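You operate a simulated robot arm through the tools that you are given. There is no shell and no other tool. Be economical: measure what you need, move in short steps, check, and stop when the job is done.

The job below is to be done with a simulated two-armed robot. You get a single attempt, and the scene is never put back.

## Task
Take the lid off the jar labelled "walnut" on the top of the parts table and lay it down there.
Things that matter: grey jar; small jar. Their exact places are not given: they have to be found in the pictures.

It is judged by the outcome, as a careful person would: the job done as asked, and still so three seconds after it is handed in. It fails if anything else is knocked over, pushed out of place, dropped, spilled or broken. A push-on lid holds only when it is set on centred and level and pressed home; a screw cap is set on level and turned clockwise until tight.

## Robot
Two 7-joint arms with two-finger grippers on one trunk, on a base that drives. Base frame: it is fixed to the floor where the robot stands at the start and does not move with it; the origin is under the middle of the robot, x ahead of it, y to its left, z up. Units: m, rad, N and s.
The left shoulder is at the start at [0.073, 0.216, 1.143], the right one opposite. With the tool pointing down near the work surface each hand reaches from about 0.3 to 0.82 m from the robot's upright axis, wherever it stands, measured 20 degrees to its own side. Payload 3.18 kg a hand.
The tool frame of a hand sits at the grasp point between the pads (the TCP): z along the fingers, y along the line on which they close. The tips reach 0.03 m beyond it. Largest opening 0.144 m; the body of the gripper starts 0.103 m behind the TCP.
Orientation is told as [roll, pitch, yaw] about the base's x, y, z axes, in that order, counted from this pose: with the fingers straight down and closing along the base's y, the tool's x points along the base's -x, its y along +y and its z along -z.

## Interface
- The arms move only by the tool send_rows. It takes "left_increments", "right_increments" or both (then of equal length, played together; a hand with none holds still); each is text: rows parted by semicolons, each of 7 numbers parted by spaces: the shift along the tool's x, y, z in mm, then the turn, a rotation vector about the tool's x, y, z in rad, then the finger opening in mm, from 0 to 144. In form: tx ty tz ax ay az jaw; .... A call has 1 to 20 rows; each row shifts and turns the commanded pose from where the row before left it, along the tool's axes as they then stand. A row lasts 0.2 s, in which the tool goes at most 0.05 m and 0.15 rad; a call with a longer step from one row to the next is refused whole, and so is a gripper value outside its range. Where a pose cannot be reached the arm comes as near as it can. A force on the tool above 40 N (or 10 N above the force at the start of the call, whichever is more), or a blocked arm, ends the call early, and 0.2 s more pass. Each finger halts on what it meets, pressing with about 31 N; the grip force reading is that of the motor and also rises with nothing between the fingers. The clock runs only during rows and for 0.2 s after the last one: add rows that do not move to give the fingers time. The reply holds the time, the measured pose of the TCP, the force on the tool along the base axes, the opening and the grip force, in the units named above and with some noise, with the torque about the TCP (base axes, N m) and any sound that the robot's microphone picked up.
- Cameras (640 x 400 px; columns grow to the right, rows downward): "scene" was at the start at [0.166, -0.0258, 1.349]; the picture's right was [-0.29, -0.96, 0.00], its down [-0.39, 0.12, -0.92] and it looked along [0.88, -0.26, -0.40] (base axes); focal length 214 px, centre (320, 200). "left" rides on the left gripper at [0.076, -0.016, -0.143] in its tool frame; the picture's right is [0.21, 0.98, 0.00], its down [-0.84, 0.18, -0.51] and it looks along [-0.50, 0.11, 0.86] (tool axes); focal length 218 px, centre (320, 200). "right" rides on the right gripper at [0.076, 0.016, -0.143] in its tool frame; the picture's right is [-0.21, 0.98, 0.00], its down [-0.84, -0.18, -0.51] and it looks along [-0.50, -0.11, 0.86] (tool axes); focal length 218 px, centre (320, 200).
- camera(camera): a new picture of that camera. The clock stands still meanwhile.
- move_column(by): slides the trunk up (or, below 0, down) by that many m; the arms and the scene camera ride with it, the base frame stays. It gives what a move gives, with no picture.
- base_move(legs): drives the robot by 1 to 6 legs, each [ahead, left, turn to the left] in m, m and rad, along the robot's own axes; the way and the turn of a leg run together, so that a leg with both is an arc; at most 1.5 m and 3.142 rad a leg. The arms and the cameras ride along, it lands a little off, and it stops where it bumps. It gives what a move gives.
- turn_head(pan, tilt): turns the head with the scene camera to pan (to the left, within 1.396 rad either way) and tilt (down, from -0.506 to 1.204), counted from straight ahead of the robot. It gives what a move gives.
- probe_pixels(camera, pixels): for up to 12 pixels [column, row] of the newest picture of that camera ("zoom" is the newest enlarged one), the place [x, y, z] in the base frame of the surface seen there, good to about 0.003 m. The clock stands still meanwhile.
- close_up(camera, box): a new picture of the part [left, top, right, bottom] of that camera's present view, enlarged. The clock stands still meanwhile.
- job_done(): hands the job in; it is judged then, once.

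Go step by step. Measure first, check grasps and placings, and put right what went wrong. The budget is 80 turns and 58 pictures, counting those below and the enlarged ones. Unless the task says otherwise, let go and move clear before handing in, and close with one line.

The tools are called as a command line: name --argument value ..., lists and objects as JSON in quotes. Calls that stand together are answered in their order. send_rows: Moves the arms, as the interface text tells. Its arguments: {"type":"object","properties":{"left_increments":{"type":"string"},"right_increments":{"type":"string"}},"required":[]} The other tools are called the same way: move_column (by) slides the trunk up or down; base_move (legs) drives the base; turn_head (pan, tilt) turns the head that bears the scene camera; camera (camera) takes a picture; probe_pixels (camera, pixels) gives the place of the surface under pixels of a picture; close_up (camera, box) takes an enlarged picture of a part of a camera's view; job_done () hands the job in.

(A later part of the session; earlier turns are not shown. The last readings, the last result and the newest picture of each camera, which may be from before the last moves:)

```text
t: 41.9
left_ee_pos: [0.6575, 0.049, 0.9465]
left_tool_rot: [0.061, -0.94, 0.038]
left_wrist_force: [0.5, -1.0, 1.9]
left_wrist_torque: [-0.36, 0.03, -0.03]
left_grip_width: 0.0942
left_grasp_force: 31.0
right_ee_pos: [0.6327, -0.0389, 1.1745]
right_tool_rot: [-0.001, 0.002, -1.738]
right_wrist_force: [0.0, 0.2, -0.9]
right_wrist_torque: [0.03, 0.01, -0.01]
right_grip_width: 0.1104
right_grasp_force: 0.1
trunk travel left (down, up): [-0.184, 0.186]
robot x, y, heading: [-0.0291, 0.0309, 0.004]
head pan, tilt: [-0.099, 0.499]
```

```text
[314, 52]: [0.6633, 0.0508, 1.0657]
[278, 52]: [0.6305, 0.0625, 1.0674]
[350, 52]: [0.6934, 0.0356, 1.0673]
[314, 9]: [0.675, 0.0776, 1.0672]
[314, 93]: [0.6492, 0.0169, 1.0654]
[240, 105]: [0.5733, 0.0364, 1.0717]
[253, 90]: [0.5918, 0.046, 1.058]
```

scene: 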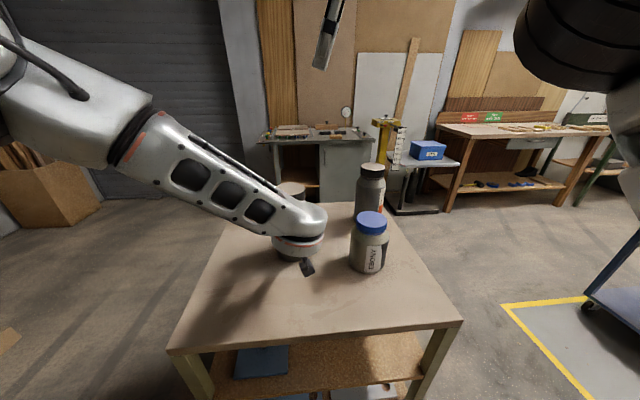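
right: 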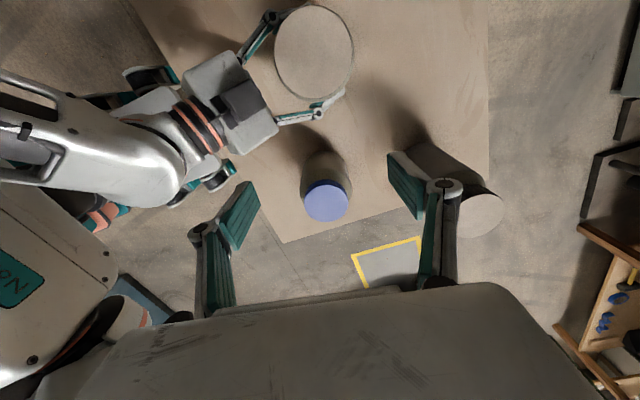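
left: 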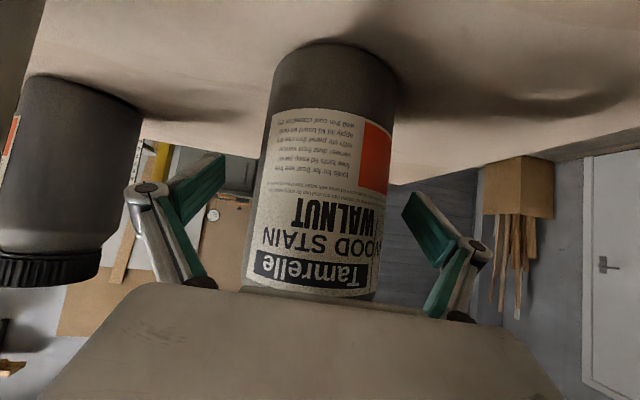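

Lid centre ≈ (0.660, 0.049), top 1.067. The left gripper's top reaches x≈0.595 at z 1.06, so I'll use a narrower 84 mm opening and move above the lid.

send_rows --right_increments "23 3 0 0 0 0 90;23 3 10 0 0 0 84;23 3 20 0 0 0 84;22 3.5 20 0 0 0 84;0 0 0 0 0 0 84"

camera --camera "right"

camera --camera "scene"

```text
t: 42.4
left_ee_pos: [0.6573, 0.0505, 0.9474]
left_tool_rot: [0.057, -0.938, 0.041]
left_wrist_force: [1.0, -1.7, 1.0]
left_wrist_torque: [-0.51, -0.19, 0.0]
left_grip_width: 0.0941
left_grasp_force: 31.6
right_ee_pos: [0.67, -0.1235, 1.2009]
right_tool_rot: [-0.02, 0.111, -1.913]
right_wrist_force: [-0.5, 0.2, 0.7]
right_wrist_torque: [-0.07, 0.01, -0.02]
right_grip_width: 0.0842
right_grasp_force: 0.0
right hand out of reach, approached as far as the arm can: row 1, 2
trunk travel left (down, up): [-0.184, 0.186]
robot x, y, heading: [-0.0325, 0.0294, 0.004]
head pan, tilt: [-0.099, 0.499]
stopped in row 2 (right hand): the arm was blocked; the commanded pose is now the measured one
```

```text
24 pictures are left
```

right: 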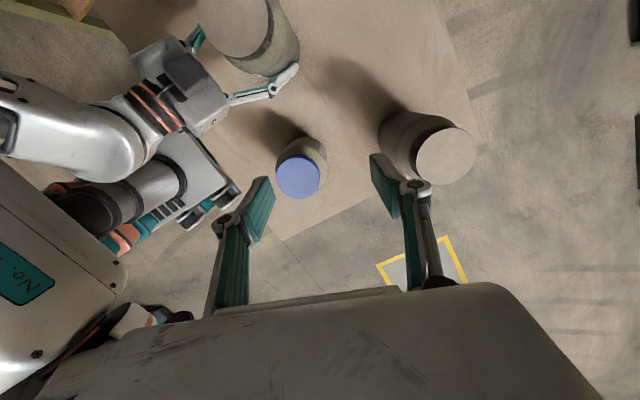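

```text
23 pictures are left
```

scene: 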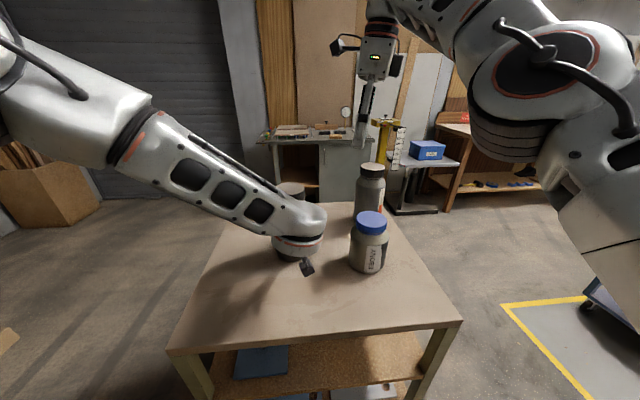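

The stop moved away from the target: with yaw −1.7 the wrist joints are at their limit, not the extension. I'll turn the hand back counterclockwise to about yaw −0.3 here, well above the jars.

send_rows --right_increments "0 0 0 0 0 -0.145 84;0 0 0 0 0 -0.145 84;0 0 0 0 0 -0.145 84;0 0 0 0 0 -0.145 84;0 0 0 0 0 -0.145 84;0 0 0 0 0 -0.145 84;0 0 0 0 0 -0.145 84;0 0 0 0 0 -0.145 84;0 0 0 0 0 -0.145 84;0 0 0 0 0 -0.145 84;0 0 0 0 0 -0.145 84;0 0 0 0 0 0 84"

```text
t: 45.0
left_ee_pos: [0.6567, 0.0518, 0.9478]
left_tool_rot: [0.061, -0.938, 0.037]
left_wrist_force: [-1.7, -2.2, 7.3]
left_wrist_torque: [-0.67, -0.12, -0.19]
left_grip_width: 0.0942
left_grasp_force: 30.5
right_ee_pos: [0.6456, -0.1655, 1.2073]
right_tool_rot: [0.174, -0.012, -0.388]
right_wrist_force: [-0.6, 0.3, -0.1]
right_wrist_torque: [-0.03, -0.01, -0.02]
right_grip_width: 0.084
right_grasp_force: 0.1
right hand out of reach, approached as far as the arm can: row 9, 10, 11
trunk travel left (down, up): [-0.184, 0.186]
robot x, y, heading: [-0.0324, 0.0307, 0.0]
head pan, tilt: [-0.099, 0.499]
```

Now yaw −0.39. Lowering to z ≈ 1.12 and levelling, then moving left part of the way.

send_rows --right_increments "0 0 25 0.058 0 0 84;0 0 30 0.058 0 0 84;0 0 30 0.058 0 0 84;11 34 0 0 0 0 84;11 34 0 0 0 0 84;11 34 0 0 0 0 84;0 0 0 0 0 0 84"

```text
t: 46.6
left_ee_pos: [0.6569, 0.0509, 0.9461]
left_tool_rot: [0.063, -0.94, 0.039]
left_wrist_force: [-1.8, 1.1, 5.9]
left_wrist_torque: [-0.39, -0.13, 0.01]
left_grip_width: 0.0941
left_grasp_force: 30.8
right_ee_pos: [0.6618, -0.0493, 1.1243]
right_tool_rot: [-0.004, -0.012, -0.392]
right_wrist_force: [1.0, 0.5, -0.3]
right_wrist_torque: [0.01, -0.01, -0.02]
right_grip_width: 0.0838
right_grasp_force: 0.0
trunk travel left (down, up): [-0.184, 0.186]
robot x, y, heading: [-0.03, 0.0302, 0.003]
head pan, tilt: [-0.099, 0.499]
```

That works. Continuing over the lid.

send_rows --right_increments "13 30 0 0 0 0 84;13 30 0 0 0 0 84;13 30 0 0 0 0 84;0 0 0 0 0 0 84"

camera --camera "right"

```text
t: 47.4
left_ee_pos: [0.6585, 0.0506, 0.9464]
left_tool_rot: [0.06, -0.94, 0.039]
left_wrist_force: [-0.8, 1.4, 1.9]
left_wrist_torque: [-0.17, -0.01, 0.0]
left_grip_width: 0.0943
left_grasp_force: 30.6
right_ee_pos: [0.6804, -0.0695, 1.1514]
right_tool_rot: [0.102, 0.026, -0.53]
right_wrist_force: [0.3, 0.6, -0.6]
right_wrist_torque: [0.0, -0.03, -0.02]
right_grip_width: 0.0842
right_grasp_force: 0.1
right hand out of reach, approached as far as the arm can: row 2, 3
trunk travel left (down, up): [-0.184, 0.186]
robot x, y, heading: [-0.0295, 0.0343, -0.002]
head pan, tilt: [-0.099, 0.499]
stopped in row 3 (right hand): the arm was blocked; the commanded pose is now the measured one
```

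```text
22 pictures are left
```

right: 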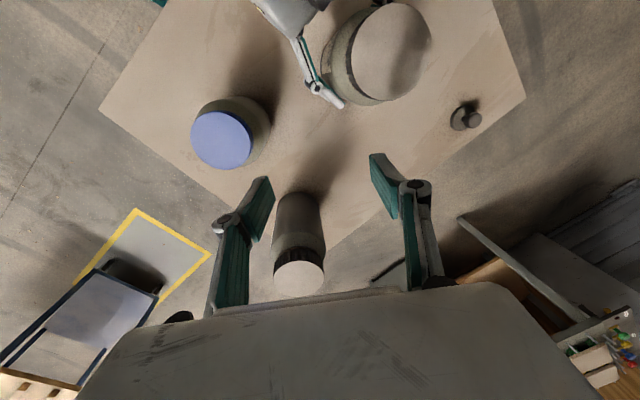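

This is an extension limit (shoulder to wrist ≈0.72 m). A higher trunk and the base a bit more to the left will fix it, so I'll release and back off the left hand, adjust, and regrasp.

send_rows --left_increments "0 0 0 0 0 0 100;0 0 0 0 0 0 120;0 0 0 0 0 0 144;0 0 0 0 0 0 144;0 0 -20 0 0 0 144;0 0 -25 0 0 0 144;0 0 -25 0 0 0 144;0 0 -25 0 0 0 144;0 0 -25 0 0 0 144;0 0 0 0 0 0 144"

move_column --by 0.1

base_move --legs '[[0.0, 0.05, 0]]'

camera --camera "scene"

```text
t: 49.6
left_ee_pos: [0.5619, 0.0395, 1.0145]
left_tool_rot: [0.061, -0.939, 0.037]
left_wrist_force: [0.8, 1.0, 0.8]
left_wrist_torque: [0.02, -0.02, 0.0]
left_grip_width: 0.1443
left_grasp_force: 0.0
right_ee_pos: [0.6825, -0.0678, 1.1521]
right_tool_rot: [0.102, 0.027, -0.527]
right_wrist_force: [0.6, 0.3, -1.0]
right_wrist_torque: [-0.02, 0.01, -0.03]
right_grip_width: 0.084
right_grasp_force: 0.1
trunk travel left (down, up): [-0.184, 0.186]
robot x, y, heading: [-0.0345, 0.0299, -0.003]
head pan, tilt: [-0.099, 0.499]
```

```text
t: 50.9
left_ee_pos: [0.5612, 0.0395, 1.1208]
left_tool_rot: [0.042, -0.94, 0.059]
left_wrist_force: [0.1, 0.0, -0.1]
left_wrist_torque: [-0.01, 0.01, 0.0]
left_grip_width: 0.1442
left_grasp_force: 0.1
right_ee_pos: [0.6276, -0.0689, 1.3602]
right_tool_rot: [0.194, -0.128, -0.533]
right_wrist_force: [-0.2, 0.2, 0.2]
right_wrist_torque: [0.01, -0.01, 0.0]
right_grip_width: 0.0841
right_grasp_force: 0.1
trunk travel left (down, up): [-0.284, 0.086]
robot x, y, heading: [-0.0291, 0.0298, 0.002]
head pan, tilt: [-0.099, 0.499]
```

```text
t: 52.0
left_ee_pos: [0.5628, 0.0912, 1.1181]
left_tool_rot: [0.046, -0.936, 0.055]
left_wrist_force: [0.1, 0.2, 0.1]
left_wrist_torque: [-0.02, 0.03, -0.02]
left_grip_width: 0.1441
left_grasp_force: 0.1
right_ee_pos: [0.6272, -0.0207, 1.3604]
right_tool_rot: [0.191, -0.127, -0.534]
right_wrist_force: [0.0, 0.7, -0.2]
right_wrist_torque: [-0.01, 0.02, 0.02]
right_grip_width: 0.0839
right_grasp_force: 0.0
trunk travel left (down, up): [-0.284, 0.086]
robot x, y, heading: [-0.0261, 0.0795, 0.004]
head pan, tilt: [-0.099, 0.499]
```

```text
21 pictures are left
```

scene: 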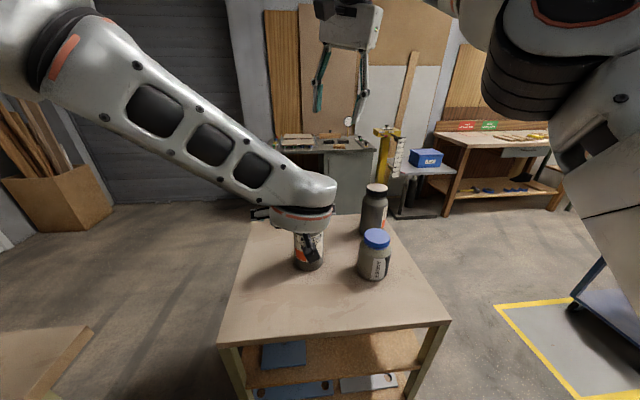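

Trunk and base are set. Bringing the left hand back to the pre-grasp point.

send_rows --left_increments "21 -14 13.5 0 0 0 144;21 -14 13.5 0 0 0 144;21 -14 13.5 0 0 0 144;22 -14 13.5 0 0 0 144;0 0 0 0 0 0 144"

camera --camera "left"

```text
t: 52.9
left_ee_pos: [0.5972, 0.0942, 1.0822]
left_tool_rot: [-0.168, -0.922, 0.345]
left_wrist_force: [-0.1, -0.5, -0.4]
left_wrist_torque: [0.02, -0.01, -0.01]
left_grip_width: 0.1438
left_grasp_force: 0.1
right_ee_pos: [0.6287, -0.023, 1.3604]
right_tool_rot: [0.193, -0.126, -0.537]
right_wrist_force: [-0.2, 0.4, 0.2]
right_wrist_torque: [-0.01, -0.01, -0.01]
right_grip_width: 0.0839
right_grasp_force: 0.0
trunk travel left (down, up): [-0.284, 0.086]
robot x, y, heading: [-0.0316, 0.0759, 0.004]
head pan, tilt: [-0.099, 0.499]
stopped in row 4 (left hand): the arm was blocked; the commanded pose is now the measured one
```

```text
20 pictures are left
```

left: 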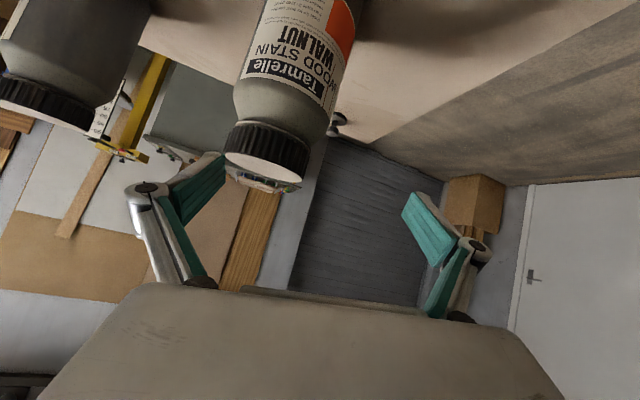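

The left wrist hit its limit, with a finger close to the lid (no force). I'll back straight out along the fingers, square the roll, and lower the trunk 0.05 m as a compromise.

send_rows --left_increments "0 0 -25 0 0 0 144;0 0 -25 0 0 0 144;0 0 -20 0 0 0.125 144;0 0 0 0 0 0 144"

move_column --by -0.05

camera --camera "left"

```text
t: 53.9
left_ee_pos: [0.5437, 0.0863, 1.1263]
left_tool_rot: [-0.01, -0.935, 0.143]
left_wrist_force: [0.0, -0.2, 0.2]
left_wrist_torque: [-0.03, 0.02, -0.02]
left_grip_width: 0.144
left_grasp_force: 0.2
right_ee_pos: [0.6275, -0.0211, 1.3614]
right_tool_rot: [0.194, -0.125, -0.536]
right_wrist_force: [0.1, -0.3, 0.3]
right_wrist_torque: [0.0, 0.04, -0.01]
right_grip_width: 0.0839
right_grasp_force: 0.0
trunk travel left (down, up): [-0.284, 0.086]
robot x, y, heading: [-0.0269, 0.0808, 0.004]
head pan, tilt: [-0.099, 0.499]
```

```text
t: 54.8
left_ee_pos: [0.5389, 0.0829, 1.0768]
left_tool_rot: [-0.008, -0.936, 0.139]
left_wrist_force: [-0.6, 0.1, 0.1]
left_wrist_torque: [-0.01, -0.01, 0.0]
left_grip_width: 0.144
left_grasp_force: 0.0
right_ee_pos: [0.6246, -0.0208, 1.3123]
right_tool_rot: [0.195, -0.128, -0.535]
right_wrist_force: [-0.4, 0.1, 0.3]
right_wrist_torque: [0.02, -0.07, -0.01]
right_grip_width: 0.0842
right_grasp_force: 0.1
trunk travel left (down, up): [-0.234, 0.136]
robot x, y, heading: [-0.0327, 0.0757, 0.002]
head pan, tilt: [-0.099, 0.499]
```

```text
19 pictures are left
```

left: 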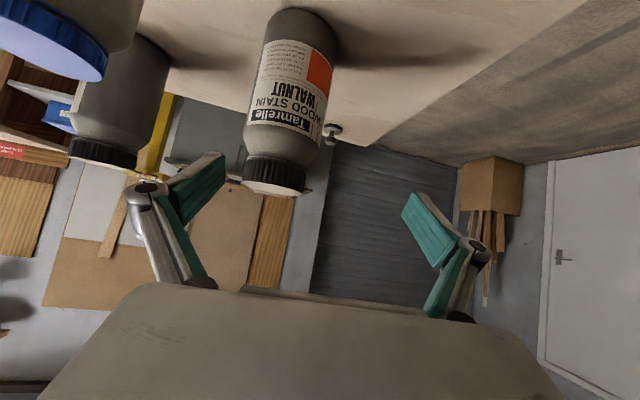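

Adding a little leftward heading (which the wrist prefers) and moving to a new pre-grasp point.

send_rows --left_increments "0 0 0 -0.08 0 -0.059 144;0 -15 0 0 0 0 144;14 -15 15 0 0 0 144;14 -15 15 0 0 0 144;14 -15 15 0 0 0 144;0 0 0 0 0 0 144"

camera --camera "left"

```text
t: 55.8
left_ee_pos: [0.5828, 0.0829, 1.101]
left_tool_rot: [-0.252, -0.896, 0.521]
left_wrist_force: [0.2, 0.4, 0.0]
left_wrist_torque: [0.0, 0.01, 0.0]
left_grip_width: 0.144
left_grasp_force: 0.1
right_ee_pos: [0.6279, -0.0205, 1.3101]
right_tool_rot: [0.194, -0.125, -0.538]
right_wrist_force: [-0.2, -0.4, 0.4]
right_wrist_torque: [-0.01, 0.02, -0.02]
right_grip_width: 0.084
right_grasp_force: 0.1
trunk travel left (down, up): [-0.234, 0.136]
robot x, y, heading: [-0.029, 0.0775, 0.0]
head pan, tilt: [-0.099, 0.499]
stopped in row 4 (left hand): the arm was blocked; the commanded pose is now the measured one
```

```text
18 pictures are left
```

left: 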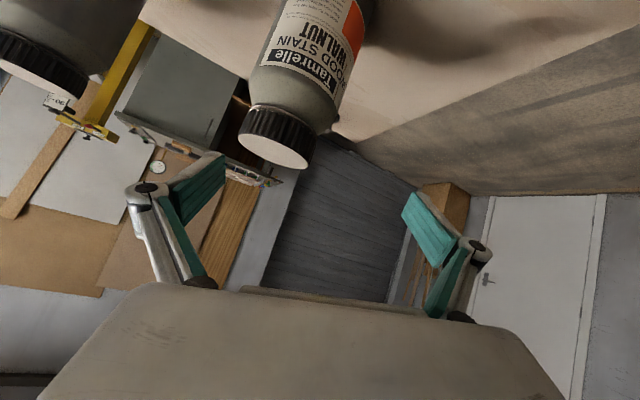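

The left arm can't cross past the robot's centreline in this pose, so I'll go back to base y ≈ 0.03, where the grasp worked, keeping the higher trunk. Backing out first.

send_rows --left_increments "0 0 -25 0 0 0 144;0 0 -25 0 0 0 144;0 0 -20 0 0 0 144;0 0 0 0 0 0 144"

base_move --legs '[[0.0, -0.05, 0]]'

send_rows --left_increments "0 0 0 0.025 -0.006 0.098 144;0 0 0 0.025 -0.006 0.098 144;0 0 0 0.025 -0.005 0.099 144;0 0 0 0 0 0 144"

```text
t: 56.8
left_ee_pos: [0.5252, 0.0698, 1.144]
left_tool_rot: [-0.251, -0.9, 0.515]
left_wrist_force: [0.0, 0.2, -0.3]
left_wrist_torque: [0.0, 0.02, 0.0]
left_grip_width: 0.1441
left_grasp_force: 0.0
right_ee_pos: [0.6273, -0.0214, 1.3111]
right_tool_rot: [0.194, -0.127, -0.536]
right_wrist_force: [0.7, -0.2, -0.8]
right_wrist_torque: [0.01, 0.03, -0.01]
right_grip_width: 0.0838
right_grasp_force: 0.0
trunk travel left (down, up): [-0.234, 0.136]
robot x, y, heading: [-0.0336, 0.077, 0.001]
head pan, tilt: [-0.099, 0.499]
```

```text
t: 57.9
left_ee_pos: [0.525, 0.0195, 1.1429]
left_tool_rot: [-0.25, -0.899, 0.514]
left_wrist_force: [-0.3, -0.4, -0.5]
left_wrist_torque: [-0.01, 0.02, 0.0]
left_grip_width: 0.1439
left_grasp_force: 0.1
right_ee_pos: [0.6266, -0.0709, 1.3113]
right_tool_rot: [0.195, -0.128, -0.536]
right_wrist_force: [0.0, -0.7, 0.0]
right_wrist_torque: [0.07, -0.06, 0.02]
right_grip_width: 0.084
right_grasp_force: 0.1
trunk travel left (down, up): [-0.234, 0.136]
robot x, y, heading: [-0.0288, 0.0308, 0.004]
head pan, tilt: [-0.099, 0.499]
```

```text
t: 58.9
left_ee_pos: [0.525, 0.018, 1.1432]
left_tool_rot: [0.066, -0.945, 0.026]
left_wrist_force: [0.0, 0.3, -1.0]
left_wrist_torque: [0.0, -0.01, 0.01]
left_grip_width: 0.1439
left_grasp_force: 0.1
right_ee_pos: [0.6271, -0.0711, 1.3121]
right_tool_rot: [0.193, -0.127, -0.535]
right_wrist_force: [0.2, 0.2, 0.4]
right_wrist_torque: [0.03, 0.03, -0.02]
right_grip_width: 0.0839
right_grasp_force: 0.1
trunk travel left (down, up): [-0.234, 0.136]
robot x, y, heading: [-0.0304, 0.0273, 0.001]
head pan, tilt: [-0.099, 0.499]
```

Orientation restored. Moving to the pre-grasp point.

send_rows --left_increments "20.3 3.3 26.4 0 0 0 144;20.3 3.3 26.4 0 0 0 144;20.3 3.3 26.4 0 0 0 144;20.3 3.3 26.4 0 0 0 144;0 0 0 0 0 0 144"

camera --camera "left"

```text
t: 60.1
left_ee_pos: [0.5695, 0.0457, 1.0379]
left_tool_rot: [-0.021, -0.958, 0.119]
left_wrist_force: [0.0, 0.0, -0.2]
left_wrist_torque: [-0.02, -0.01, 0.0]
left_grip_width: 0.1442
left_grasp_force: 0.1
right_ee_pos: [0.6257, -0.0712, 1.3115]
right_tool_rot: [0.193, -0.128, -0.536]
right_wrist_force: [-0.3, 0.0, -0.4]
right_wrist_torque: [0.04, -0.04, 0.01]
right_grip_width: 0.0837
right_grasp_force: 0.1
trunk travel left (down, up): [-0.234, 0.136]
robot x, y, heading: [-0.0284, 0.0294, -0.002]
head pan, tilt: [-0.099, 0.499]
```

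```text
17 pictures are left
```

left: 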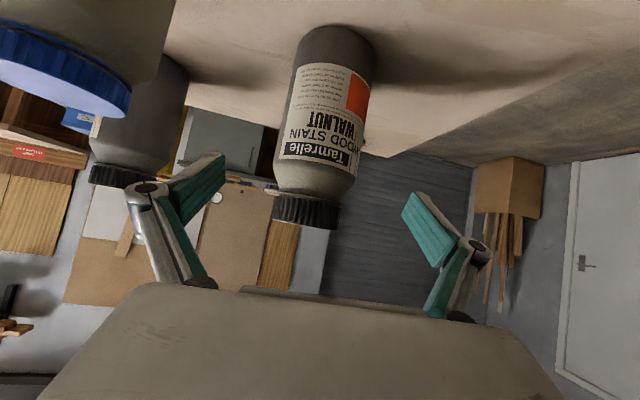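

Nearly there (slightly high). Advancing onto the jar.

send_rows --left_increments "3 -1 20 0 0 0 144;3 0 20 0 0 0 144;3 -1 20 0 0 0 144;3 0 20 0 0 0 144;3 -1 20 0 0 0 144;2 -1 20 0 0 0 144;0 0 0 0 0 0 144"

camera --camera "left"

```text
t: 61.7
left_ee_pos: [0.6492, 0.0466, 0.9319]
left_tool_rot: [0.068, -0.944, 0.025]
left_wrist_force: [-0.3, -0.1, -0.5]
left_wrist_torque: [-0.01, -0.02, 0.0]
left_grip_width: 0.1438
left_grasp_force: 0.1
right_ee_pos: [0.6258, -0.071, 1.3115]
right_tool_rot: [0.193, -0.126, -0.536]
right_wrist_force: [0.3, -0.3, 0.3]
right_wrist_torque: [-0.01, 0.0, 0.01]
right_grip_width: 0.0839
right_grasp_force: 0.1
trunk travel left (down, up): [-0.234, 0.136]
robot x, y, heading: [-0.031, 0.0284, 0.001]
head pan, tilt: [-0.099, 0.499]
```

```text
16 pictures are left
```

left: 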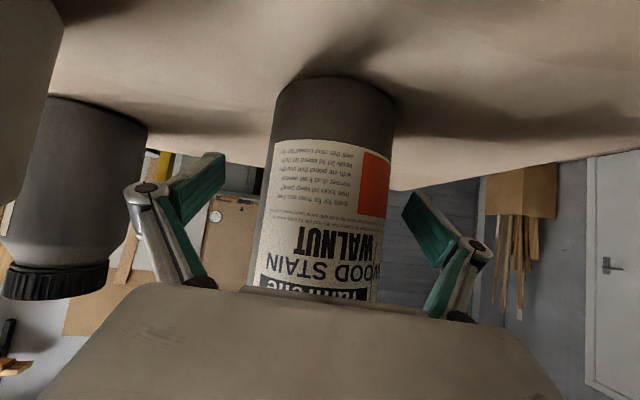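

Around the jar. A small correction (8 mm forward, 3 mm left), then close.

send_rows --left_increments "-5 4 7 0 0 0 144;0 0 0 0 0 0 125;0 0 0 0 0 0 112;0 0 0 0 0 0 104;0 0 0 0 0 0 98;0 0 0 0 0 0 92;0 0 0 0 0 0 86;0 0 0 0 0 0 80;0 0 0 0 0 0 76;0 0 0 0 0 0 76"

```text
t: 63.9
left_ee_pos: [0.6582, 0.0516, 0.9323]
left_tool_rot: [0.065, -0.945, 0.03]
left_wrist_force: [-1.0, -1.5, 0.7]
left_wrist_torque: [-0.31, 0.08, -0.07]
left_grip_width: 0.0946
left_grasp_force: 31.0
right_ee_pos: [0.6256, -0.0719, 1.3114]
right_tool_rot: [0.194, -0.127, -0.537]
right_wrist_force: [0.2, -0.2, 0.0]
right_wrist_torque: [0.01, 0.0, -0.02]
right_grip_width: 0.0838
right_grasp_force: 0.1
trunk travel left (down, up): [-0.234, 0.136]
robot x, y, heading: [-0.027, 0.0326, -0.0]
head pan, tilt: [-0.099, 0.499]
```

Jar held at 94.6 mm. Now the right hand: come down and level.

send_rows --right_increments "1 0 35 0 0 0 84;1 0 35 0 0 0 84;1 0 35 0 0 0 84;1 0 35 0 0 0 84;1 0 34 0 0 0 84;0 0 0 0.097 0.064 0 84;0 0 0 0.097 0.064 0 84;0 0 0 0 0 0 84"

```text
t: 65.7
left_ee_pos: [0.6577, 0.0516, 0.934]
left_tool_rot: [0.065, -0.947, 0.03]
left_wrist_force: [1.0, -0.9, 3.3]
left_wrist_torque: [-0.4, -0.04, 0.08]
left_grip_width: 0.0942
left_grasp_force: 30.8
right_ee_pos: [0.6569, -0.0518, 1.1421]
right_tool_rot: [0.001, 0.0, -0.524]
right_wrist_force: [-0.1, -0.7, 0.6]
right_wrist_torque: [0.02, 0.0, 0.03]
right_grip_width: 0.0839
right_grasp_force: 0.0
trunk travel left (down, up): [-0.234, 0.136]
robot x, y, heading: [-0.03, 0.0313, -0.001]
head pan, tilt: [-0.099, 0.499]
```

Perfectly level. Moving over the lid at z ≈ 1.115 (tips 1.085).

send_rows --right_increments "12 22 7 0 0 0 84;12 22 7 0 0 0 84;12 22 7 0 0 0 84;12 23 6 0 0 0 84;0 0 0 0 0 0 84"

camera --camera "right"

```text
t: 66.5
left_ee_pos: [0.6586, 0.0509, 0.9333]
left_tool_rot: [0.064, -0.946, 0.031]
left_wrist_force: [-3.5, 1.8, 3.9]
left_wrist_torque: [-0.25, 0.15, -0.1]
left_grip_width: 0.0943
left_grasp_force: 31.0
right_ee_pos: [0.6805, -0.0829, 1.1407]
right_tool_rot: [0.054, 0.042, -0.684]
right_wrist_force: [0.5, -0.6, -0.8]
right_wrist_torque: [0.0, 0.07, -0.01]
right_grip_width: 0.0839
right_grasp_force: 0.0
right hand out of reach, approached as far as the arm can: row 2, 3
trunk travel left (down, up): [-0.234, 0.136]
robot x, y, heading: [-0.0312, 0.0268, 0.003]
head pan, tilt: [-0.099, 0.499]
stopped in row 3 (right hand): the arm was blocked; the commanded pose is now the measured one
```

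```text
15 pictures are left
```

right: 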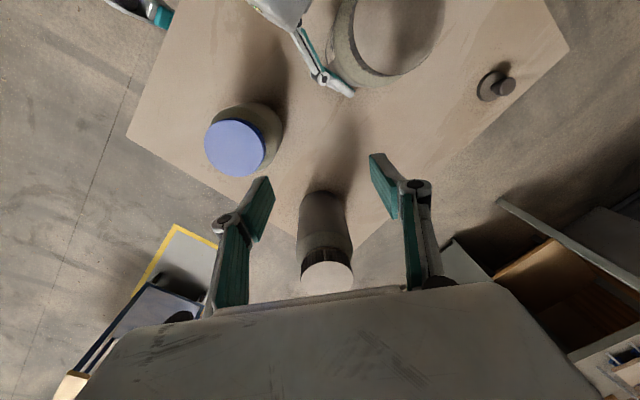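

Comparing the stops, the limit depends on the yaw: more clockwise is worse. So it's the wrist's turn limit. I'll turn the hand counterclockwise to about yaw +0.3 and retry.

send_rows --right_increments "0 0 0 0.054 -0.042 0 84;0 0 0 0 0 -0.14 84;0 0 0 0 0 -0.14 84;0 0 0 0 0 -0.14 84;0 0 0 0 0 -0.14 84;0 0 0 0 0 -0.14 84;0 0 0 0 0 -0.14 84;0 0 0 0 0 -0.14 84;0 0 0 0 0 0 84"

```text
t: 68.5
left_ee_pos: [0.6584, 0.0509, 0.9342]
left_tool_rot: [0.065, -0.946, 0.032]
left_wrist_force: [-0.5, 0.6, 5.1]
left_wrist_torque: [-0.38, -0.05, 0.03]
left_grip_width: 0.0943
left_grasp_force: 31.6
right_ee_pos: [0.5966, -0.0932, 1.1036]
right_tool_rot: [0.003, -0.009, 0.086]
right_wrist_force: [0.3, -0.2, -0.4]
right_wrist_torque: [0.06, -0.02, 0.03]
right_grip_width: 0.0838
right_grasp_force: 0.0
right hand out of reach, approached as far as the arm can: row 1, 3, 4, 5, 6, 7, 8
trunk travel left (down, up): [-0.234, 0.136]
robot x, y, heading: [-0.0278, 0.029, 0.004]
head pan, tilt: [-0.099, 0.499]
```

The arm may be stuck in an awkward elbow posture. I'll retract the right hand to its starting neighbourhood (right first, clear of the left arm) and reset the posture.

send_rows --right_increments "0 -35 0 0 0 0 84;0 -35 0 0 0 0 84;0 -35 0 0 0 0 84;20 0 -20 0 0 0 84;40 0 -30 0 0 0 84;40 0 -30 0 0 0 84;40 0 0 0 0 -0.08 84;40 0 0 0 0 0 84;0 0 0 0 0 0 84"

camera --camera "scene"

```text
t: 70.5
left_ee_pos: [0.6587, 0.0518, 0.9333]
left_tool_rot: [0.063, -0.946, 0.033]
left_wrist_force: [-1.6, -1.2, 5.6]
left_wrist_torque: [-0.62, -0.01, -0.09]
left_grip_width: 0.0942
left_grasp_force: 30.5
right_ee_pos: [0.4162, -0.1086, 1.1821]
right_tool_rot: [0.005, -0.01, 0.164]
right_wrist_force: [0.3, 0.1, -0.2]
right_wrist_torque: [-0.01, -0.02, 0.0]
right_grip_width: 0.0835
right_grasp_force: 0.0
right hand out of reach, approached as far as the arm can: row 1, 2, 3
trunk travel left (down, up): [-0.234, 0.136]
robot x, y, heading: [-0.0313, 0.0287, 0.002]
head pan, tilt: [-0.099, 0.499]
```

```text
14 pictures are left
```

scene: 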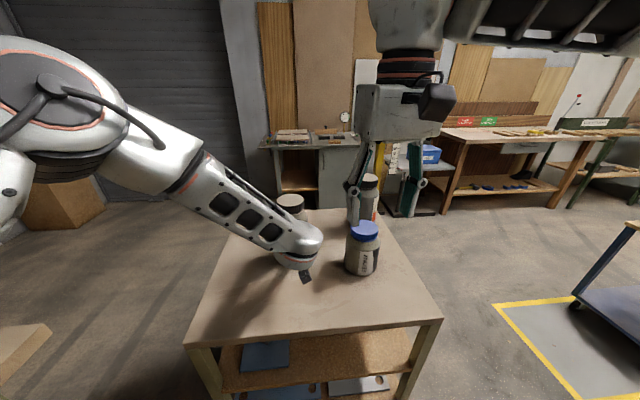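

The right arm's limit is plain extension (~0.64 m from the shoulder at this height), so the base must go forward. Left can release and rise straight up (jar between the fingers), then descend straight again afterwards. I move the right hand aside while the left opens.

send_rows --left_increments "0 0 0 0 0 0 100;0 0 0 0 0 0 120;0 0 0 0 0 0 144;0 0 0 0 0 0 144;0 0 0 0 0 0 144;-31 1.5 -22 0 0 0 144;-31 1.5 -22 0 0 0 144;-31 1.5 -22 0 0 0 144;-31 1.5 -22 0 0 0 144;-31 1.5 -22 0 0 0 144;0 0 0 0 0 0 144" --right_increments "0 -30 0 0 0 0 84;0 -30 0 0 0 0 84;0 -30 0 0 0 0 84;0 -30 0 0 0 0 84;0 0 0 0 0 0 84;0 0 0 0 0 0 84;0 0 0 0 0 0 84;0 0 0 0 0 0 84;0 0 0 0 0 0 84;0 0 0 0 0 0 84;0 0 0 0 0 0 84"

base_move --legs '[[0.055, 0.0, 0]]'

camera --camera "left"

```text
t: 72.9
left_ee_pos: [0.6605, 0.0534, 1.1228]
left_tool_rot: [0.065, -0.944, 0.029]
left_wrist_force: [1.5, -0.1, -1.0]
left_wrist_torque: [-0.01, -0.02, 0.0]
left_grip_width: 0.1441
left_grasp_force: 0.0
right_ee_pos: [0.433, -0.2067, 1.1804]
right_tool_rot: [0.003, -0.006, 0.165]
right_wrist_force: [0.4, -0.3, -0.7]
right_wrist_torque: [0.02, 0.03, -0.01]
right_grip_width: 0.0839
right_grasp_force: 0.2
right hand out of reach, approached as far as the arm can: row 4
trunk travel left (down, up): [-0.234, 0.136]
robot x, y, heading: [-0.0324, 0.0261, 0.006]
head pan, tilt: [-0.099, 0.499]
```

```text
t: 73.8
left_ee_pos: [0.7175, 0.0541, 1.1223]
left_tool_rot: [0.065, -0.944, 0.032]
left_wrist_force: [1.3, 0.0, -0.4]
left_wrist_torque: [0.0, -0.02, -0.02]
left_grip_width: 0.144
left_grasp_force: 0.0
right_ee_pos: [0.4902, -0.2076, 1.1797]
right_tool_rot: [0.005, -0.005, 0.165]
right_wrist_force: [0.9, 0.2, -0.1]
right_wrist_torque: [-0.03, 0.05, -0.03]
right_grip_width: 0.0842
right_grasp_force: 0.0
trunk travel left (down, up): [-0.234, 0.136]
robot x, y, heading: [0.0262, 0.0307, 0.001]
head pan, tilt: [-0.099, 0.499]
```

```text
13 pictures are left
```

left: 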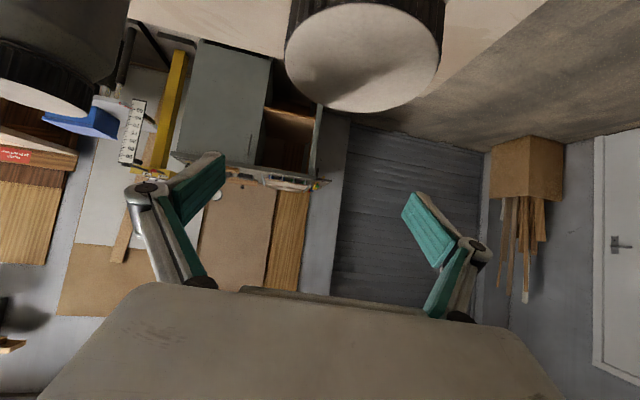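

The jar stands. Now the left hand goes back 58 mm and then straight down over the jar, halfway first.

send_rows --left_increments "17 1 -23.5 0 0 0 144;17 1 -23.5 0 0 0 144;0 0 0 0 0 0 144;30 -1.4 21.7 0 0 0 144;30 -1.4 21.7 0 0 0 144;0 0 0 0 0 0 144"

camera --camera "left"

```text
t: 75.2
left_ee_pos: [0.6608, 0.0509, 1.0488]
left_tool_rot: [0.063, -0.945, 0.034]
left_wrist_force: [-0.3, -0.5, 0.2]
left_wrist_torque: [0.01, 0.03, -0.02]
left_grip_width: 0.144
left_grasp_force: 0.1
right_ee_pos: [0.4877, -0.2069, 1.1821]
right_tool_rot: [0.003, -0.007, 0.164]
right_wrist_force: [-0.6, -0.3, 0.1]
right_wrist_torque: [0.0, -0.03, -0.01]
right_grip_width: 0.084
right_grasp_force: 0.0
trunk travel left (down, up): [-0.234, 0.136]
robot x, y, heading: [0.0279, 0.0282, 0.002]
head pan, tilt: [-0.099, 0.499]
```

```text
12 pictures are left
```

left: 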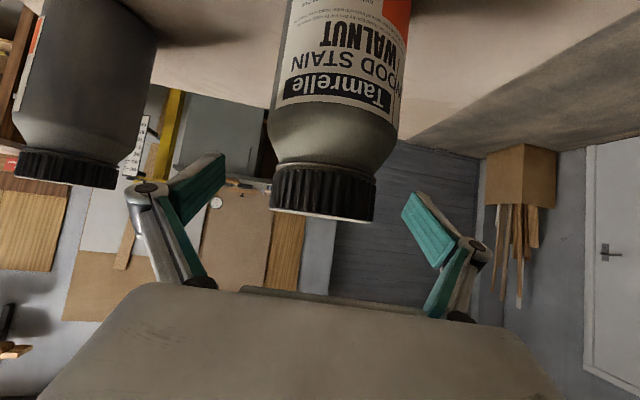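

Centred. Continuing down to z ≈ 0.94 and closing.

send_rows --left_increments "29 -1 20 0 0 0 144;29 -1 20 0 0 0 144;29 -1 20 0 0 0 144;0 0 0 0 0 0 144;0 0 0 0 0 0 125;0 0 0 0 0 0 112;0 0 0 0 0 0 104;0 0 0 0 0 0 98;0 0 0 0 0 0 92;0 0 0 0 0 0 86;0 0 0 0 0 0 80;0 0 0 0 0 0 76;0 0 0 0 0 0 76"

```text
t: 78.0
left_ee_pos: [0.6629, 0.0649, 0.9437]
left_tool_rot: [0.058, -0.942, 0.062]
left_wrist_force: [-0.4, -2.8, 2.7]
left_wrist_torque: [-0.63, 0.0, 0.0]
left_grip_width: 0.094
left_grasp_force: 30.7
right_ee_pos: [0.488, -0.2073, 1.1819]
right_tool_rot: [0.004, -0.007, 0.164]
right_wrist_force: [0.4, 0.5, 0.3]
right_wrist_torque: [0.01, 0.01, 0.0]
right_grip_width: 0.084
right_grasp_force: 0.1
trunk travel left (down, up): [-0.234, 0.136]
robot x, y, heading: [0.0256, 0.0265, 0.004]
head pan, tilt: [-0.099, 0.499]
```

Held (the jar seems to have followed the grip by about a centimetre). Now the right hand moves over.

send_rows --right_increments "-35 26 9 0 0 0 84;-35 26 9 0 0 0 84;-35 26 9 0 0 0 84;-35 26 9 0 0 0 84;-35 26 9 0 0 0 84;0 0 0 0 0 0 84"

camera --camera "right"

```text
t: 79.4
left_ee_pos: [0.6629, 0.065, 0.9429]
left_tool_rot: [0.057, -0.943, 0.062]
left_wrist_force: [-1.4, 0.7, 2.0]
left_wrist_torque: [-0.21, -0.08, -0.02]
left_grip_width: 0.094
left_grasp_force: 31.2
right_ee_pos: [0.5959, -0.0961, 1.1513]
right_tool_rot: [0.004, -0.01, 0.161]
right_wrist_force: [-1.0, 0.5, 0.2]
right_wrist_torque: [0.0, 0.0, 0.01]
right_grip_width: 0.084
right_grasp_force: 0.1
right hand out of reach, approached as far as the arm can: row 4, 5
trunk travel left (down, up): [-0.234, 0.136]
robot x, y, heading: [0.025, 0.0306, 0.005]
head pan, tilt: [-0.099, 0.499]
```

```text
11 pictures are left
```

right: 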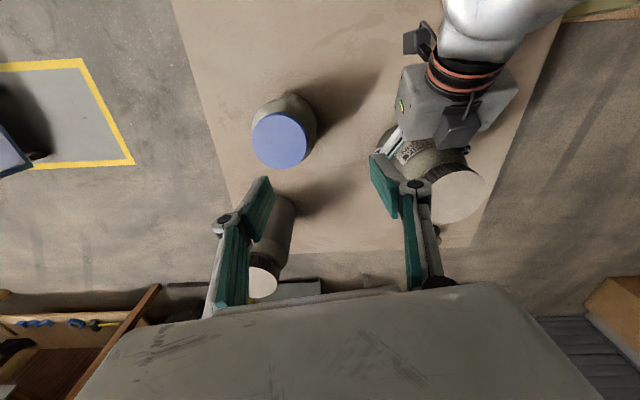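

The stop depends on yaw: clockwise yaw extends better (at −0.4 it reached 0.69 ahead). I'll turn to yaw ≈ −0.7 now and move on.

send_rows --right_increments "0 0 0 0 0 0.145 84;0 0 0 0 0 0.145 84;0 0 0 0 0 0.145 84;0 0 0 0 0 0.145 84;0 0 0 0 0 0.145 84;0 0 0 0 0 0.145 84;0 0 0 0 0 0 84"

```text
t: 81.0
left_ee_pos: [0.6641, 0.0652, 0.9422]
left_tool_rot: [0.058, -0.945, 0.06]
left_wrist_force: [0.2, 0.1, 2.7]
left_wrist_torque: [-0.41, -0.11, 0.03]
left_grip_width: 0.0939
left_grasp_force: 30.9
right_ee_pos: [0.5959, -0.0971, 1.1524]
right_tool_rot: [0.006, -0.002, -0.707]
right_wrist_force: [-0.8, -1.0, 0.1]
right_wrist_torque: [0.0, 0.0, 0.04]
right_grip_width: 0.0841
right_grasp_force: 0.1
trunk travel left (down, up): [-0.234, 0.136]
robot x, y, heading: [0.0239, 0.031, -0.003]
head pan, tilt: [-0.099, 0.499]
```

Yaw −0.71, level. Moving on to (0.66, 0.0, 1.13), and probing the lid in the last picture.

probe_pixels --camera "right" --pixels '[[457, 193], [432, 193], [484, 193], [457, 172], [457, 218]]'

send_rows --right_increments "3.6 29 5.5 0 0 0 84;3.6 29 5.5 0 0 0 84;3.6 29 5.5 0 0 0 84;3.6 28 5.5 0 0 0 84;0 0 0 0 0 0 84"

```text
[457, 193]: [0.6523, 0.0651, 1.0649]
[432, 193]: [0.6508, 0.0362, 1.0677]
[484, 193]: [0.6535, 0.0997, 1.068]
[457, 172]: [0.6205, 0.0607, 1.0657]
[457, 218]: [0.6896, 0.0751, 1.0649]
```

```text
t: 82.2
left_ee_pos: [0.6637, 0.065, 0.9424]
left_tool_rot: [0.056, -0.941, 0.061]
left_wrist_force: [-1.1, -1.3, 3.4]
left_wrist_torque: [-0.5, 0.0, -0.01]
left_grip_width: 0.0938
left_grasp_force: 31.6
right_ee_pos: [0.6589, -0.0015, 1.1293]
right_tool_rot: [0.007, -0.001, -0.706]
right_wrist_force: [-0.6, -0.2, 0.1]
right_wrist_torque: [0.0, 0.02, -0.01]
right_grip_width: 0.0838
right_grasp_force: 0.1
trunk travel left (down, up): [-0.234, 0.136]
robot x, y, heading: [0.0283, 0.0266, 0.003]
head pan, tilt: [-0.099, 0.499]
```

Reached. Lid centre is now ≈ (0.656, 0.067). Moving over it.

send_rows --right_increments "15.6 16.7 3 0 0 0 84;15.6 16.7 3 0 0 0 84;15.6 16.7 3 0 0 0 84;0 0 0 0 0 0 84"

camera --camera "right"

```text
t: 83.4
left_ee_pos: [0.6633, 0.0664, 0.943]
left_tool_rot: [0.057, -0.941, 0.066]
left_wrist_force: [-2.2, 0.2, 5.0]
left_wrist_torque: [-0.46, 0.0, -0.05]
left_grip_width: 0.0937
left_grasp_force: 31.3
right_ee_pos: [0.6765, 0.0315, 1.1411]
right_tool_rot: [0.057, 0.04, -0.768]
right_wrist_force: [0.0, -0.1, -0.1]
right_wrist_torque: [0.02, 0.0, -0.02]
right_grip_width: 0.0842
right_grasp_force: 0.1
trunk travel left (down, up): [-0.234, 0.136]
robot x, y, heading: [0.0216, 0.0277, 0.001]
head pan, tilt: [-0.099, 0.499]
stopped in row 4 (right hand): the arm was blocked; the commanded pose is now the measured one
```

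```text
10 pictures are left
```

right: 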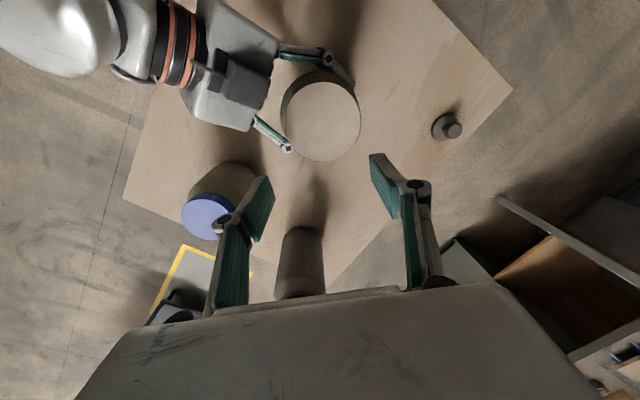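

Only ~4 cm short. Lower height gives more extension; I'll level, drop to z ≈ 1.107 (tips 1 cm above the lid) and retry the last bit.

send_rows --right_increments "7 -4.5 17 0.057 -0.04 0 84;7 -4.5 17 0 0 0 84;12.5 10 0 0 0 0 84;12.5 10 0 0 0 0 84;0 0 0 0 0 0 84"

```text
t: 84.8
left_ee_pos: [0.6643, 0.0685, 0.942]
left_tool_rot: [0.056, -0.941, 0.069]
left_wrist_force: [-2.1, 0.5, 3.4]
left_wrist_torque: [-0.33, 0.03, -0.03]
left_grip_width: 0.0937
left_grasp_force: 31.1
right_ee_pos: [0.6785, 0.0318, 1.1231]
right_tool_rot: [0.034, 0.041, -0.839]
right_wrist_force: [0.4, -1.2, 0.6]
right_wrist_torque: [0.05, -0.03, -0.02]
right_grip_width: 0.084
right_grasp_force: 0.0
trunk travel left (down, up): [-0.234, 0.136]
robot x, y, heading: [0.027, 0.0293, 0.008]
head pan, tilt: [-0.099, 0.499]
stopped in row 5 (right hand): the arm was blocked; the commanded pose is now the measured one
```

The right arm still can't get there, and the left at its own limit nudges the jar sideways. I'll change tack: test unscrewing with the left hand alone from above. First the right hand retreats, then the left opens and rises.

send_rows --left_increments "0 0 0 0 0 0 76;0 0 0 0 0 0 76;0 0 0 0 0 0 76;0 0 0 0 0 0 76;0 0 0 0 0 0 85;0 0 0 0 0 0 100;0 0 0 0 0 0 120;0 0 0 0 0 0 144;0 0 0 0 0 0 144;-31 1.5 -22 0 0 0 144;-31 1.5 -22 0 0 0 144;-31 1.5 -22 0 0 0 144;-31 1.5 -22 0 0 0 144;-31 1.5 -22 0 0 0 144;-31 1.5 -22 0 0 0 144;0 0 0 0 0 0 144" --right_increments "-9.7 -39 -7 0 0 0 84;-9.7 -39 -7 0 0 0 84;-9.7 -39 -7 0 0 0 84;-9.7 -39 -7 0 0 0 84;-9.7 -39 -7 0 0 0 84;-9.7 -39 -7 0 0 0 84;-9.7 -39 -7 0 0 0 84;0 0 0 0 0 0 84;0 0 0 0 0 0 84;0 0 0 0 0 0 84;0 0 0 0 0 0 84;0 0 0 0 0 0 84;0 0 0 0 0 0 84;0 0 0 0 0 0 84;0 0 0 0 0 0 84;0 0 0 0 0 0 84"

```text
t: 88.2
left_ee_pos: [0.6672, 0.0673, 1.1695]
left_tool_rot: [0.056, -0.941, 0.068]
left_wrist_force: [0.1, 0.5, -0.6]
left_wrist_torque: [-0.02, 0.01, 0.0]
left_grip_width: 0.1437
left_grasp_force: 0.1
right_ee_pos: [0.5184, -0.1992, 1.1593]
right_tool_rot: [0.031, 0.036, -0.834]
right_wrist_force: [0.6, -0.2, 0.0]
right_wrist_torque: [-0.04, 0.02, -0.04]
right_grip_width: 0.0839
right_grasp_force: 0.0
trunk travel left (down, up): [-0.234, 0.136]
robot x, y, heading: [0.0199, 0.0296, 0.005]
head pan, tilt: [-0.099, 0.499]
```

Now pointing the left hand straight down above the jar.

send_rows --left_increments "0 0 0 0 0.1345 0 120;0 0 0 0 0.1345 0 100;0 0 0 0 0.1345 0 90;0 0 0 0 0.1345 0 84;0 0 0 0 0.1345 0 84;0 0 0 0 0.1345 0 84;0 0 0 0 0.1345 0 84;0 0 0 0 0 0 84"

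camera --camera "left"

```text
t: 90.0
left_ee_pos: [0.6669, 0.0687, 1.1709]
left_tool_rot: [0.034, -0.066, 0.109]
left_wrist_force: [-0.2, 0.3, -1.0]
left_wrist_torque: [0.02, -0.02, 0.01]
left_grip_width: 0.084
left_grasp_force: 0.1
left hand out of reach, approached as far as the arm can: row 7
right_ee_pos: [0.5183, -0.1989, 1.1585]
right_tool_rot: [0.03, 0.035, -0.833]
right_wrist_force: [-0.1, -0.9, 0.6]
right_wrist_torque: [0.01, -0.04, -0.02]
right_grip_width: 0.0841
right_grasp_force: 0.0
trunk travel left (down, up): [-0.234, 0.136]
robot x, y, heading: [0.0252, 0.0302, 0.005]
head pan, tilt: [-0.099, 0.499]
```

```text
9 pictures are left
```

left: 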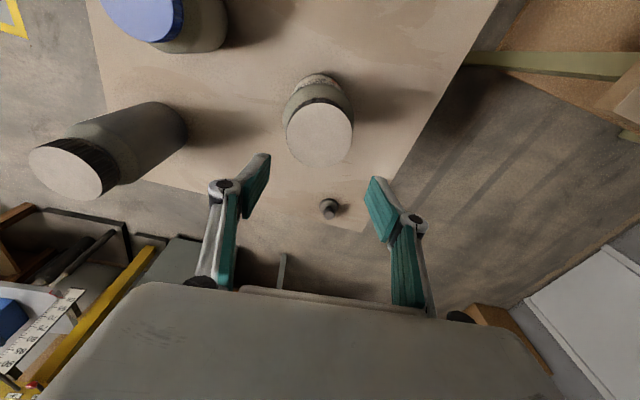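

Measuring the lid's present position.

probe_pixels --camera "left" --pixels '[[320, 135], [289, 135], [351, 135], [320, 106], [320, 164], [330, 98], [318, 90]]'

```text
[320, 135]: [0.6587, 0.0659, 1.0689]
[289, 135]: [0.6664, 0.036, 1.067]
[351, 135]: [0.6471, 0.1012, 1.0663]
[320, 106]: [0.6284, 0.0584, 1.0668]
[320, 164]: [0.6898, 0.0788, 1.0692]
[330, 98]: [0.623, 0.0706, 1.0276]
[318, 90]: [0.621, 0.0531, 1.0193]
```

Lid centre (0.658, 0.069). Descending to z ≈ 1.11 first.

send_rows --left_increments "4 0 30 0 0 0 84;4 0 30 0 0 0 84;0 0 0 0 0 0 84"

```text
t: 90.8
left_ee_pos: [0.6635, 0.0713, 1.1115]
left_tool_rot: [0.032, -0.068, 0.108]
left_wrist_force: [-0.8, 0.1, -0.5]
left_wrist_torque: [0.01, -0.02, 0.01]
left_grip_width: 0.084
left_grasp_force: 0.1
right_ee_pos: [0.5174, -0.1995, 1.1588]
right_tool_rot: [0.03, 0.034, -0.833]
right_wrist_force: [0.2, -0.3, 0.3]
right_wrist_torque: [0.01, 0.02, 0.06]
right_grip_width: 0.0841
right_grasp_force: 0.1
trunk travel left (down, up): [-0.234, 0.136]
robot x, y, heading: [0.0213, 0.0269, 0.006]
head pan, tilt: [-0.099, 0.499]
```

Levelling and going down to z ≈ 1.077 around the lid, then closing.

send_rows --left_increments "3 -1 0 0.034 0.066 0 84;3 -1 0 0 0 0 84;0 0 17 0 0 0 84;0 0 17 0 0 0 84;0 0 0 0 0 0 84"

camera --camera "left"

```text
t: 92.0
left_ee_pos: [0.6575, 0.0675, 1.0778]
left_tool_rot: [-0.001, -0.003, 0.11]
left_wrist_force: [-0.3, 0.4, 0.1]
left_wrist_torque: [0.0, 0.0, -0.01]
left_grip_width: 0.0838
left_grasp_force: 0.1
right_ee_pos: [0.5179, -0.1988, 1.1601]
right_tool_rot: [0.029, 0.035, -0.833]
right_wrist_force: [0.0, 0.4, -0.9]
right_wrist_torque: [-0.02, -0.02, -0.02]
right_grip_width: 0.084
right_grasp_force: 0.1
trunk travel left (down, up): [-0.234, 0.136]
robot x, y, heading: [0.0245, 0.0296, 0.003]
head pan, tilt: [-0.099, 0.499]
```

```text
8 pictures are left
```

left: 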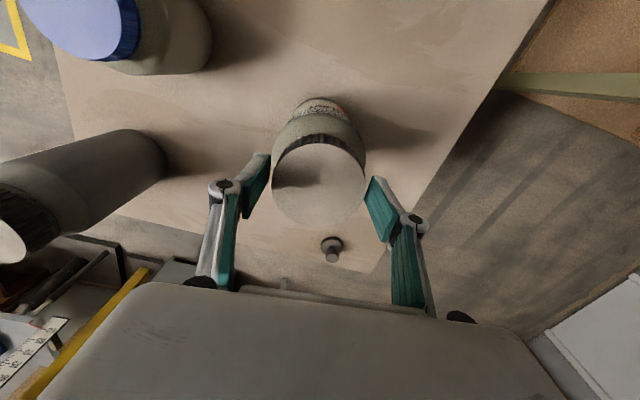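

The lid sits between the pads. Close, then a first small counterclockwise twist (0.3 rad).

send_rows --left_increments "0 0 0 0 0 0 76;0 0 0 0 0 0 70;0 0 0 0 0 0 64;0 0 0 0 0 0 58;0 0 0 0 0 0 58;0 0 0 0 0 -0.06 58;0 0 0 0 0 -0.06 58;0 0 0 0 0 -0.06 58;0 0 0 0 0 -0.06 58;0 0 0 0 0 -0.06 58"

camera --camera "left"

```text
t: 94.2
left_ee_pos: [0.6569, 0.0683, 1.0763]
left_tool_rot: [-0.002, -0.002, 0.411]
left_wrist_force: [3.6, 1.4, 7.5]
left_wrist_torque: [0.14, -0.24, -0.02]
left_grip_width: 0.0756
left_grasp_force: 30.7
right_ee_pos: [0.5178, -0.1999, 1.1591]
right_tool_rot: [0.03, 0.036, -0.832]
right_wrist_force: [-0.4, 0.0, 0.8]
right_wrist_torque: [0.02, -0.01, -0.04]
right_grip_width: 0.0839
right_grasp_force: 0.0
trunk travel left (down, up): [-0.234, 0.136]
robot x, y, heading: [0.0259, 0.0277, 0.003]
head pan, tilt: [-0.099, 0.499]
```

```text
7 pictures are left
```

left: 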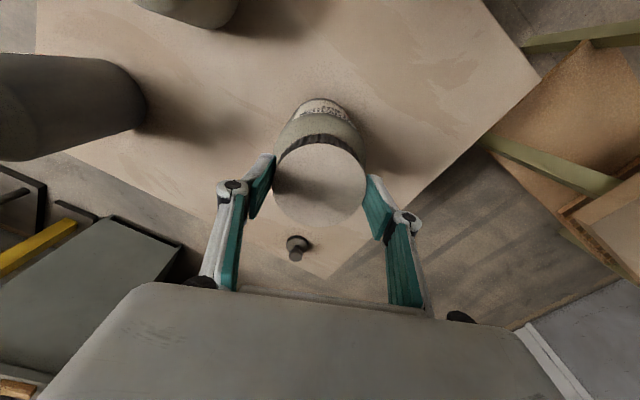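

Almost no resisting torque (−0.02 N m). I need to see whether the lid or the whole jar turned: zooming on the jar label from the head.

close_up --camera "scene" --box '[230, 170, 390, 290]'

```text
3.33 times, centred on (310, 230) of scene
```

zoom: 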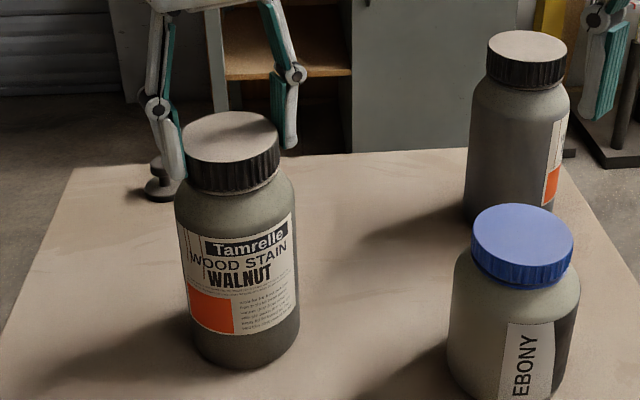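

The label hasn't turned (orange square sits at the same place on the jar), so the lid is turning. Continuing counterclockwise by about 1.45 rad with a tiny lift.

send_rows --left_increments "0 0 -0.1 0 0 -0.145 58;0 0 -0.1 0 0 -0.145 58;0 0 -0.1 0 0 -0.145 58;0 0 -0.1 0 0 -0.145 58;0 0 -0.1 0 0 -0.145 58;0 0 -0.1 0 0 -0.145 58;0 0 -0.1 0 0 -0.145 58;0 0 -0.1 0 0 -0.145 58;0 0 -0.1 0 0 -0.145 58;0 0 -0.1 0 0 -0.145 58;0 0 0 0 0 0 58"

close_up --camera "scene" --box '[230, 170, 390, 290]'

```text
t: 96.6
left_ee_pos: [0.6563, 0.0685, 1.0765]
left_tool_rot: [-0.002, 0.003, 1.863]
left_wrist_force: [0.7, 2.7, 7.1]
left_wrist_torque: [-0.07, 0.0, 0.04]
left_grip_width: 0.0757
left_grasp_force: 30.8
right_ee_pos: [0.5171, -0.1993, 1.1599]
right_tool_rot: [0.031, 0.033, -0.832]
right_wrist_force: [0.7, 0.5, -0.7]
right_wrist_torque: [0.0, -0.01, 0.02]
right_grip_width: 0.0838
right_grasp_force: 0.0
trunk travel left (down, up): [-0.234, 0.136]
robot x, y, heading: [0.0276, 0.0322, 0.0]
head pan, tilt: [-0.099, 0.499]
```

```text
3.33 times, centred on (310, 230) of scene
```

zoom: 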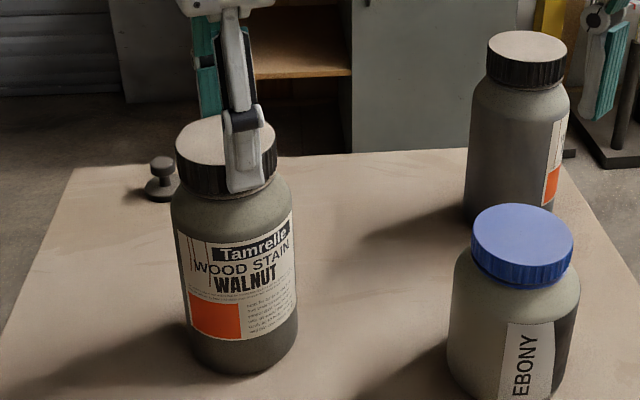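

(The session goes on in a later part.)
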